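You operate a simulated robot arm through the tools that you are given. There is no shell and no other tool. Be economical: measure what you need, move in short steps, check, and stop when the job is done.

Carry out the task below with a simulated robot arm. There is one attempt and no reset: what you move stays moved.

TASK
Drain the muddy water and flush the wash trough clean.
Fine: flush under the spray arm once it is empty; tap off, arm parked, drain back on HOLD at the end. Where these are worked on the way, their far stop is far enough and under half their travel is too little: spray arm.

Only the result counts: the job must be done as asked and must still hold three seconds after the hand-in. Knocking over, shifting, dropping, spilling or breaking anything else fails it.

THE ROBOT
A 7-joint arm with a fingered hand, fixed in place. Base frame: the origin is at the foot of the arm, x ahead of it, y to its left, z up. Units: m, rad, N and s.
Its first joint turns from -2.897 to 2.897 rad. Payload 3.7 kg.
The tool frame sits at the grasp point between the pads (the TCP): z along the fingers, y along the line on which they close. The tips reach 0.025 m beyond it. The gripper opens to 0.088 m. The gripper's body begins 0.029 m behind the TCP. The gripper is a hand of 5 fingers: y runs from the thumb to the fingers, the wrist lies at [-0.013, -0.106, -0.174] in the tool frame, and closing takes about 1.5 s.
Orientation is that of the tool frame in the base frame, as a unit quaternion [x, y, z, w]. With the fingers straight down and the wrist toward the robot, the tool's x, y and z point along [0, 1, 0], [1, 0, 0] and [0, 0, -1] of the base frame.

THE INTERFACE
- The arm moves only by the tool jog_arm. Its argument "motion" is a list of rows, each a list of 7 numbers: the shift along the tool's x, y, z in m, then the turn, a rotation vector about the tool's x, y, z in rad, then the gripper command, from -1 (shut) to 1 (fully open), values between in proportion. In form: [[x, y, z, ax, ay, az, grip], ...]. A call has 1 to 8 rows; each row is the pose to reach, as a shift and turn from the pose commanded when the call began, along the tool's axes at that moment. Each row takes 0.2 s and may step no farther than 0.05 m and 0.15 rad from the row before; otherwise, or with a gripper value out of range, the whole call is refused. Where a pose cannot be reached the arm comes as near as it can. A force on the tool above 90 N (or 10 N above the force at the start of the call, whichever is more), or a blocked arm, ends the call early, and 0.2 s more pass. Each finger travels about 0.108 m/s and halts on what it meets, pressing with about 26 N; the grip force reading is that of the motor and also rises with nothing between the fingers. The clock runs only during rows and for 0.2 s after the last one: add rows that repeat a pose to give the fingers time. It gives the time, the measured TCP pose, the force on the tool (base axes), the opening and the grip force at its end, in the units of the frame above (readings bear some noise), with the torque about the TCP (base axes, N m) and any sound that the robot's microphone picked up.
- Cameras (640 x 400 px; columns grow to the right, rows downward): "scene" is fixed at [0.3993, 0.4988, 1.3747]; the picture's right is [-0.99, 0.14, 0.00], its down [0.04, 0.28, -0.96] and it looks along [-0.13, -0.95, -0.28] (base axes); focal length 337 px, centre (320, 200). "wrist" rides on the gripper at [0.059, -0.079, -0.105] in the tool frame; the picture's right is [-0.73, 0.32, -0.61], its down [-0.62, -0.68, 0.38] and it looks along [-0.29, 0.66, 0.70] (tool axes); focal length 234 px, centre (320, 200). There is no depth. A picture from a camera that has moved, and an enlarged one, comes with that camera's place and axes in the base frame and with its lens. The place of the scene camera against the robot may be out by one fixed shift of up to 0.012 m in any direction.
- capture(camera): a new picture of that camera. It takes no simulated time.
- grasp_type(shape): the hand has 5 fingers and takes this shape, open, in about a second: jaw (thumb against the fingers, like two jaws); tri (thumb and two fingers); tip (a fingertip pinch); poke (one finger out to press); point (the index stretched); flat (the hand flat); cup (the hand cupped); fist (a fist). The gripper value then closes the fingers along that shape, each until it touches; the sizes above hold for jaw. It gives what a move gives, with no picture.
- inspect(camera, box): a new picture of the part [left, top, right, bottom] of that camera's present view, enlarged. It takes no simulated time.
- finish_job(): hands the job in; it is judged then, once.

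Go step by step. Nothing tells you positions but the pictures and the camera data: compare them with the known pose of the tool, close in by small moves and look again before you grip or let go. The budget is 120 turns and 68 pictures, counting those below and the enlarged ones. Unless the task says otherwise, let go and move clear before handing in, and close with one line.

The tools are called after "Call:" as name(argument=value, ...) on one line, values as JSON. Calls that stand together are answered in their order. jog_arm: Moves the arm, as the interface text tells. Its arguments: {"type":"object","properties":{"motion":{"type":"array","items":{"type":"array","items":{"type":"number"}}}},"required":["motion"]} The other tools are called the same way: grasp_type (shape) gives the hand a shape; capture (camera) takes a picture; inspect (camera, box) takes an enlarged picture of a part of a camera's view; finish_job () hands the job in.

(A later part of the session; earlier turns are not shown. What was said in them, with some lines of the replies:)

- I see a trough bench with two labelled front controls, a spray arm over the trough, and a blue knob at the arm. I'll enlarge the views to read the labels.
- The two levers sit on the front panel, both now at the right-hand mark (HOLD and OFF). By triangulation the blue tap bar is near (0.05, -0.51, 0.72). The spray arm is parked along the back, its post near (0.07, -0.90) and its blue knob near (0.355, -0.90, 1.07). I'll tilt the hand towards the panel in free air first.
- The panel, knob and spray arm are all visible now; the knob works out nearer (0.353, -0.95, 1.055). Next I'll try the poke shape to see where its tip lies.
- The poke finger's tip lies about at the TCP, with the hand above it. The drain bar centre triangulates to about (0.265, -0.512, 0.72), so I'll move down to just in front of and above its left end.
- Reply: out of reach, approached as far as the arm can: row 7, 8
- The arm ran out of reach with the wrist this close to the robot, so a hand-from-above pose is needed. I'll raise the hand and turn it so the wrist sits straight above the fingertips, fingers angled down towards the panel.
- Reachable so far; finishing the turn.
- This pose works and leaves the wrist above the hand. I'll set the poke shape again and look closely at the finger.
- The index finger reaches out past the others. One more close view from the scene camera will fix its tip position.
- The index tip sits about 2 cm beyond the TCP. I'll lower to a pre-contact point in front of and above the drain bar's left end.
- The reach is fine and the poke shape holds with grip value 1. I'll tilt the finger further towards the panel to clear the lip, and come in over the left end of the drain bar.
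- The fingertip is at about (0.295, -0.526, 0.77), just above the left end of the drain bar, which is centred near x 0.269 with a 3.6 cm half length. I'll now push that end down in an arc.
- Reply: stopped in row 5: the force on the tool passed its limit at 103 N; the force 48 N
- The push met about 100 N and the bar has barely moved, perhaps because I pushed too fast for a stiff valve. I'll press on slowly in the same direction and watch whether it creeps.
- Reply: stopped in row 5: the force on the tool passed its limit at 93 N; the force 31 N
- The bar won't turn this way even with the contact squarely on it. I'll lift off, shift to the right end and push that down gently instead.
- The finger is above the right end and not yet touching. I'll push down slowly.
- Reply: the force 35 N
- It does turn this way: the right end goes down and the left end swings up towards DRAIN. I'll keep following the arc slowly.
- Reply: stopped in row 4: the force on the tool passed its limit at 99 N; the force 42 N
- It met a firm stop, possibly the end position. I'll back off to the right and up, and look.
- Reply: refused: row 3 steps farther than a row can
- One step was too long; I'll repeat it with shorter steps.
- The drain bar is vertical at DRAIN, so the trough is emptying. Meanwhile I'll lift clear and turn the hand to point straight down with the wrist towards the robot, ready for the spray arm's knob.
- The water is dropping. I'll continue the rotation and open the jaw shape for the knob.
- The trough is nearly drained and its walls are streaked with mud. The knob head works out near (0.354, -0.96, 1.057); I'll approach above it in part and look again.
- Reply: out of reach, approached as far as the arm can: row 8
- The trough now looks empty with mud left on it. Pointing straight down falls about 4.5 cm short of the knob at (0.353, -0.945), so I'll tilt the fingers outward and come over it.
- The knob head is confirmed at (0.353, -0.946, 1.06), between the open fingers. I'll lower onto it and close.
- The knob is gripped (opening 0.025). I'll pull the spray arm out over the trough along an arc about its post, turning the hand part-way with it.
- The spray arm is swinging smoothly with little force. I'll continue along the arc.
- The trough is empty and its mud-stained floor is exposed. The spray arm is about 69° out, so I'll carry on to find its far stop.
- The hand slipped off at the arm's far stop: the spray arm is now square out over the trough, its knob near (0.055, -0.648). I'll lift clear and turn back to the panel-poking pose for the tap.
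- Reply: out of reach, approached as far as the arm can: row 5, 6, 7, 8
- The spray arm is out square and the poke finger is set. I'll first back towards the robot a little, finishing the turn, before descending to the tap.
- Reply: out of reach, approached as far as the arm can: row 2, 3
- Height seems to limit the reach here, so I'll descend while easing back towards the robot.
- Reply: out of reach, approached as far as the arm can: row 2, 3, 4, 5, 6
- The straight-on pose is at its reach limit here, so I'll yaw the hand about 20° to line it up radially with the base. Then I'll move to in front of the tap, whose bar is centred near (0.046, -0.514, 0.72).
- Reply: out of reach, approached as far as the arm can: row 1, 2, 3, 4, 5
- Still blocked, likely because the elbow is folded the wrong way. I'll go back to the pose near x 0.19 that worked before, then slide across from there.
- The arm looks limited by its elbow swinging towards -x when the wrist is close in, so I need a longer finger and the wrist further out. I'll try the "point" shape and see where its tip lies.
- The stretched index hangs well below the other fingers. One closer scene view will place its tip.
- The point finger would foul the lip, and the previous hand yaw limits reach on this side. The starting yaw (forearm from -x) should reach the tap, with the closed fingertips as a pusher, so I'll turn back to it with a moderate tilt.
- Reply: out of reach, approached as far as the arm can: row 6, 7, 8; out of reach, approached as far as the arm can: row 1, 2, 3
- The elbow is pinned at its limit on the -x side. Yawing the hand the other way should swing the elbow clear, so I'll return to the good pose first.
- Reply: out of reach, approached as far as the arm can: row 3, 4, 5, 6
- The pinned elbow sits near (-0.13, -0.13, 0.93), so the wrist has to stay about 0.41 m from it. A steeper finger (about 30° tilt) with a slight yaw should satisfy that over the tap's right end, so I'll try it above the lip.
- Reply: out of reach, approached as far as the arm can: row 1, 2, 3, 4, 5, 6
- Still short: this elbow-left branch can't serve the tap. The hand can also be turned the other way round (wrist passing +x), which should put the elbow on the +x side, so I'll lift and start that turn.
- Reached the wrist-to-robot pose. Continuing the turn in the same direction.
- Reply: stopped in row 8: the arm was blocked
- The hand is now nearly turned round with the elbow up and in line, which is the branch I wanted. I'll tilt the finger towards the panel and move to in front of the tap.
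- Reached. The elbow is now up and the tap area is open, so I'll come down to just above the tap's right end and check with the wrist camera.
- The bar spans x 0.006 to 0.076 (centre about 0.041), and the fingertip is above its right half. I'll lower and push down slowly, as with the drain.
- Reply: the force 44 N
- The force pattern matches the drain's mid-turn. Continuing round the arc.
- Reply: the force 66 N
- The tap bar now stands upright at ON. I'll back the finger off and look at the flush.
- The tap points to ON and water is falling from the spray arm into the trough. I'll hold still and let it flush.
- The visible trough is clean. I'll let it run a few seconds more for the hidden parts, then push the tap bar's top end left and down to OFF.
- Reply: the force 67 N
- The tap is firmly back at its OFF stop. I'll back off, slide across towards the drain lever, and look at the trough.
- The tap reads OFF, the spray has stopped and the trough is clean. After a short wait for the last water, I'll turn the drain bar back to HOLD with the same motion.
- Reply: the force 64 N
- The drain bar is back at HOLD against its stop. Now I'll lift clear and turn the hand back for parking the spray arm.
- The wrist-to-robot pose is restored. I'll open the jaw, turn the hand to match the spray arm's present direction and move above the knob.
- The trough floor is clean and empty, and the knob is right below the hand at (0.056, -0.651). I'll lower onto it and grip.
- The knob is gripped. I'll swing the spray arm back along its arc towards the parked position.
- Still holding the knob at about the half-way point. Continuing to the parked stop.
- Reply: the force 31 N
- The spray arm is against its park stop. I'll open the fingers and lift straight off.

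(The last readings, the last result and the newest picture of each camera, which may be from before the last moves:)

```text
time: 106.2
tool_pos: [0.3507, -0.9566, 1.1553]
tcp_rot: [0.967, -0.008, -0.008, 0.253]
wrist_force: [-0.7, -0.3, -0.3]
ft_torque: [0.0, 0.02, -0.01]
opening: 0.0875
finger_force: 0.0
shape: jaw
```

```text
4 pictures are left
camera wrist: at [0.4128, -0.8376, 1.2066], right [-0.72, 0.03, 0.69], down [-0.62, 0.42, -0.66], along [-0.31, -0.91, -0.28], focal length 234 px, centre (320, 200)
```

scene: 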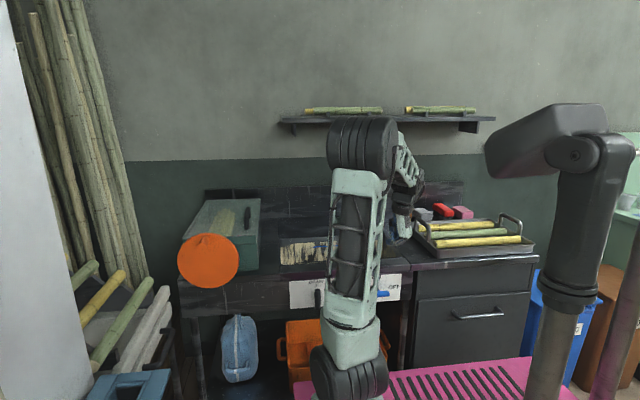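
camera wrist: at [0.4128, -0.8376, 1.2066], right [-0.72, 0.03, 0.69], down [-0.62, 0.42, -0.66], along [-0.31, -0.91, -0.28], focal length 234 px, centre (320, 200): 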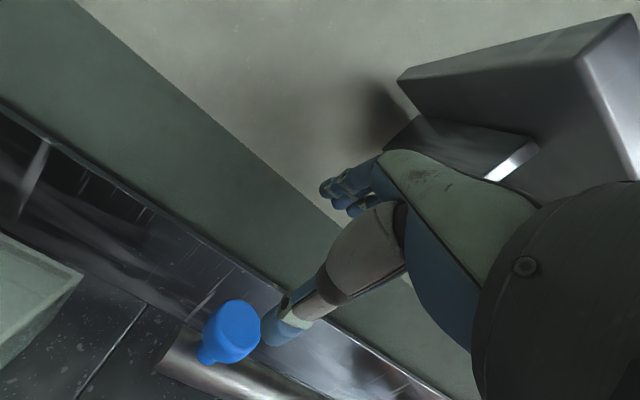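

Released, and the knob is back at (0.35, -0.95), its starting place. I'll retreat towards the robot and check the whole scene.

Call:
jog_arm(motion=[[0, -0.03, -0.032, 0, 0, 0, 1], [0, -0.068, -0.056, 0, 0, 0, 1], [0, -0.106, -0.079, 0, 0, 0, 1], [0, -0.144, -0.1, 0, 0, 0, 1], [0, -0.182, -0.121, 0, 0, 0, 1], [0.03, -0.21, -0.137, 0, 0, 0, 1]])

Call:
capture(camera="scene")

```text
time: 107.6
tool_pos: [0.3864, -0.7062, 1.1692]
tcp_rot: [0.967, -0.01, -0.007, 0.253]
wrist_force: [-0.7, -0.4, 0.3]
ft_torque: [0.02, -0.02, 0.04]
opening: 0.0878
finger_force: 0.1
shape: jaw
```

```text
3 pictures are left
```

scene: 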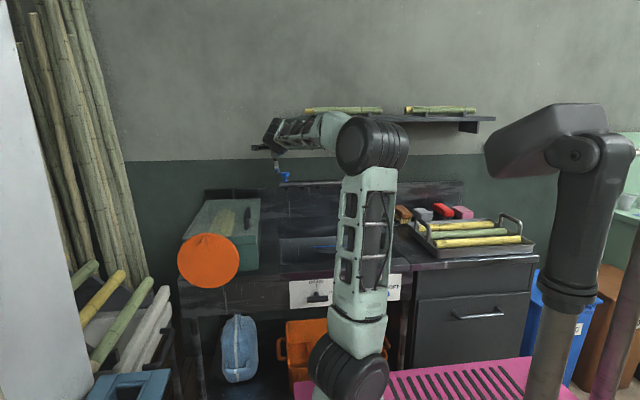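

Everything appears in place: drain bar level and spray arm parked along the back. One last close look at the panel.

Call:
inspect(camera="scene", box=[250, 160, 410, 310])

```text
2.67 times, centred on (330, 235) of scene
camera zoom: at [0.3993, 0.4988, 1.3747], right [-0.99, 0.14, 0.0], down [0.04, 0.28, -0.96], along [-0.13, -0.95, -0.28], focal length 900 px, centre (293, 107)
```

zoom: 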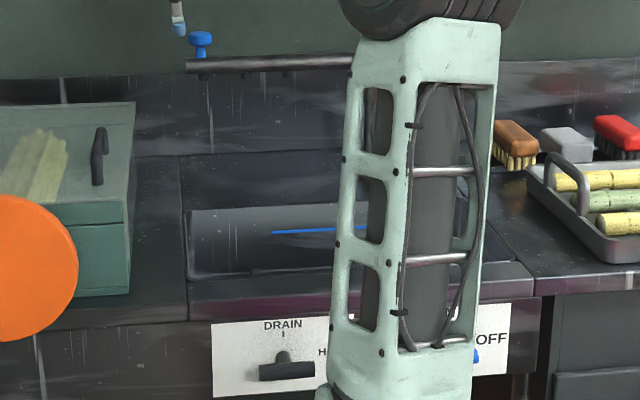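

The drain reads HOLD, the spray arm is parked, the trough is clean and empty, and the hand is clear. The tap bar is mostly hidden behind the arm in this view, but it read OFF in the last clear view. Handing in.

Call:
finish_job()

```text
The job is handed in.
```

I drained the muddy water, then flushed the empty trough clean under the spray arm. The tap is off, the arm is parked and the drain is back on HOLD.
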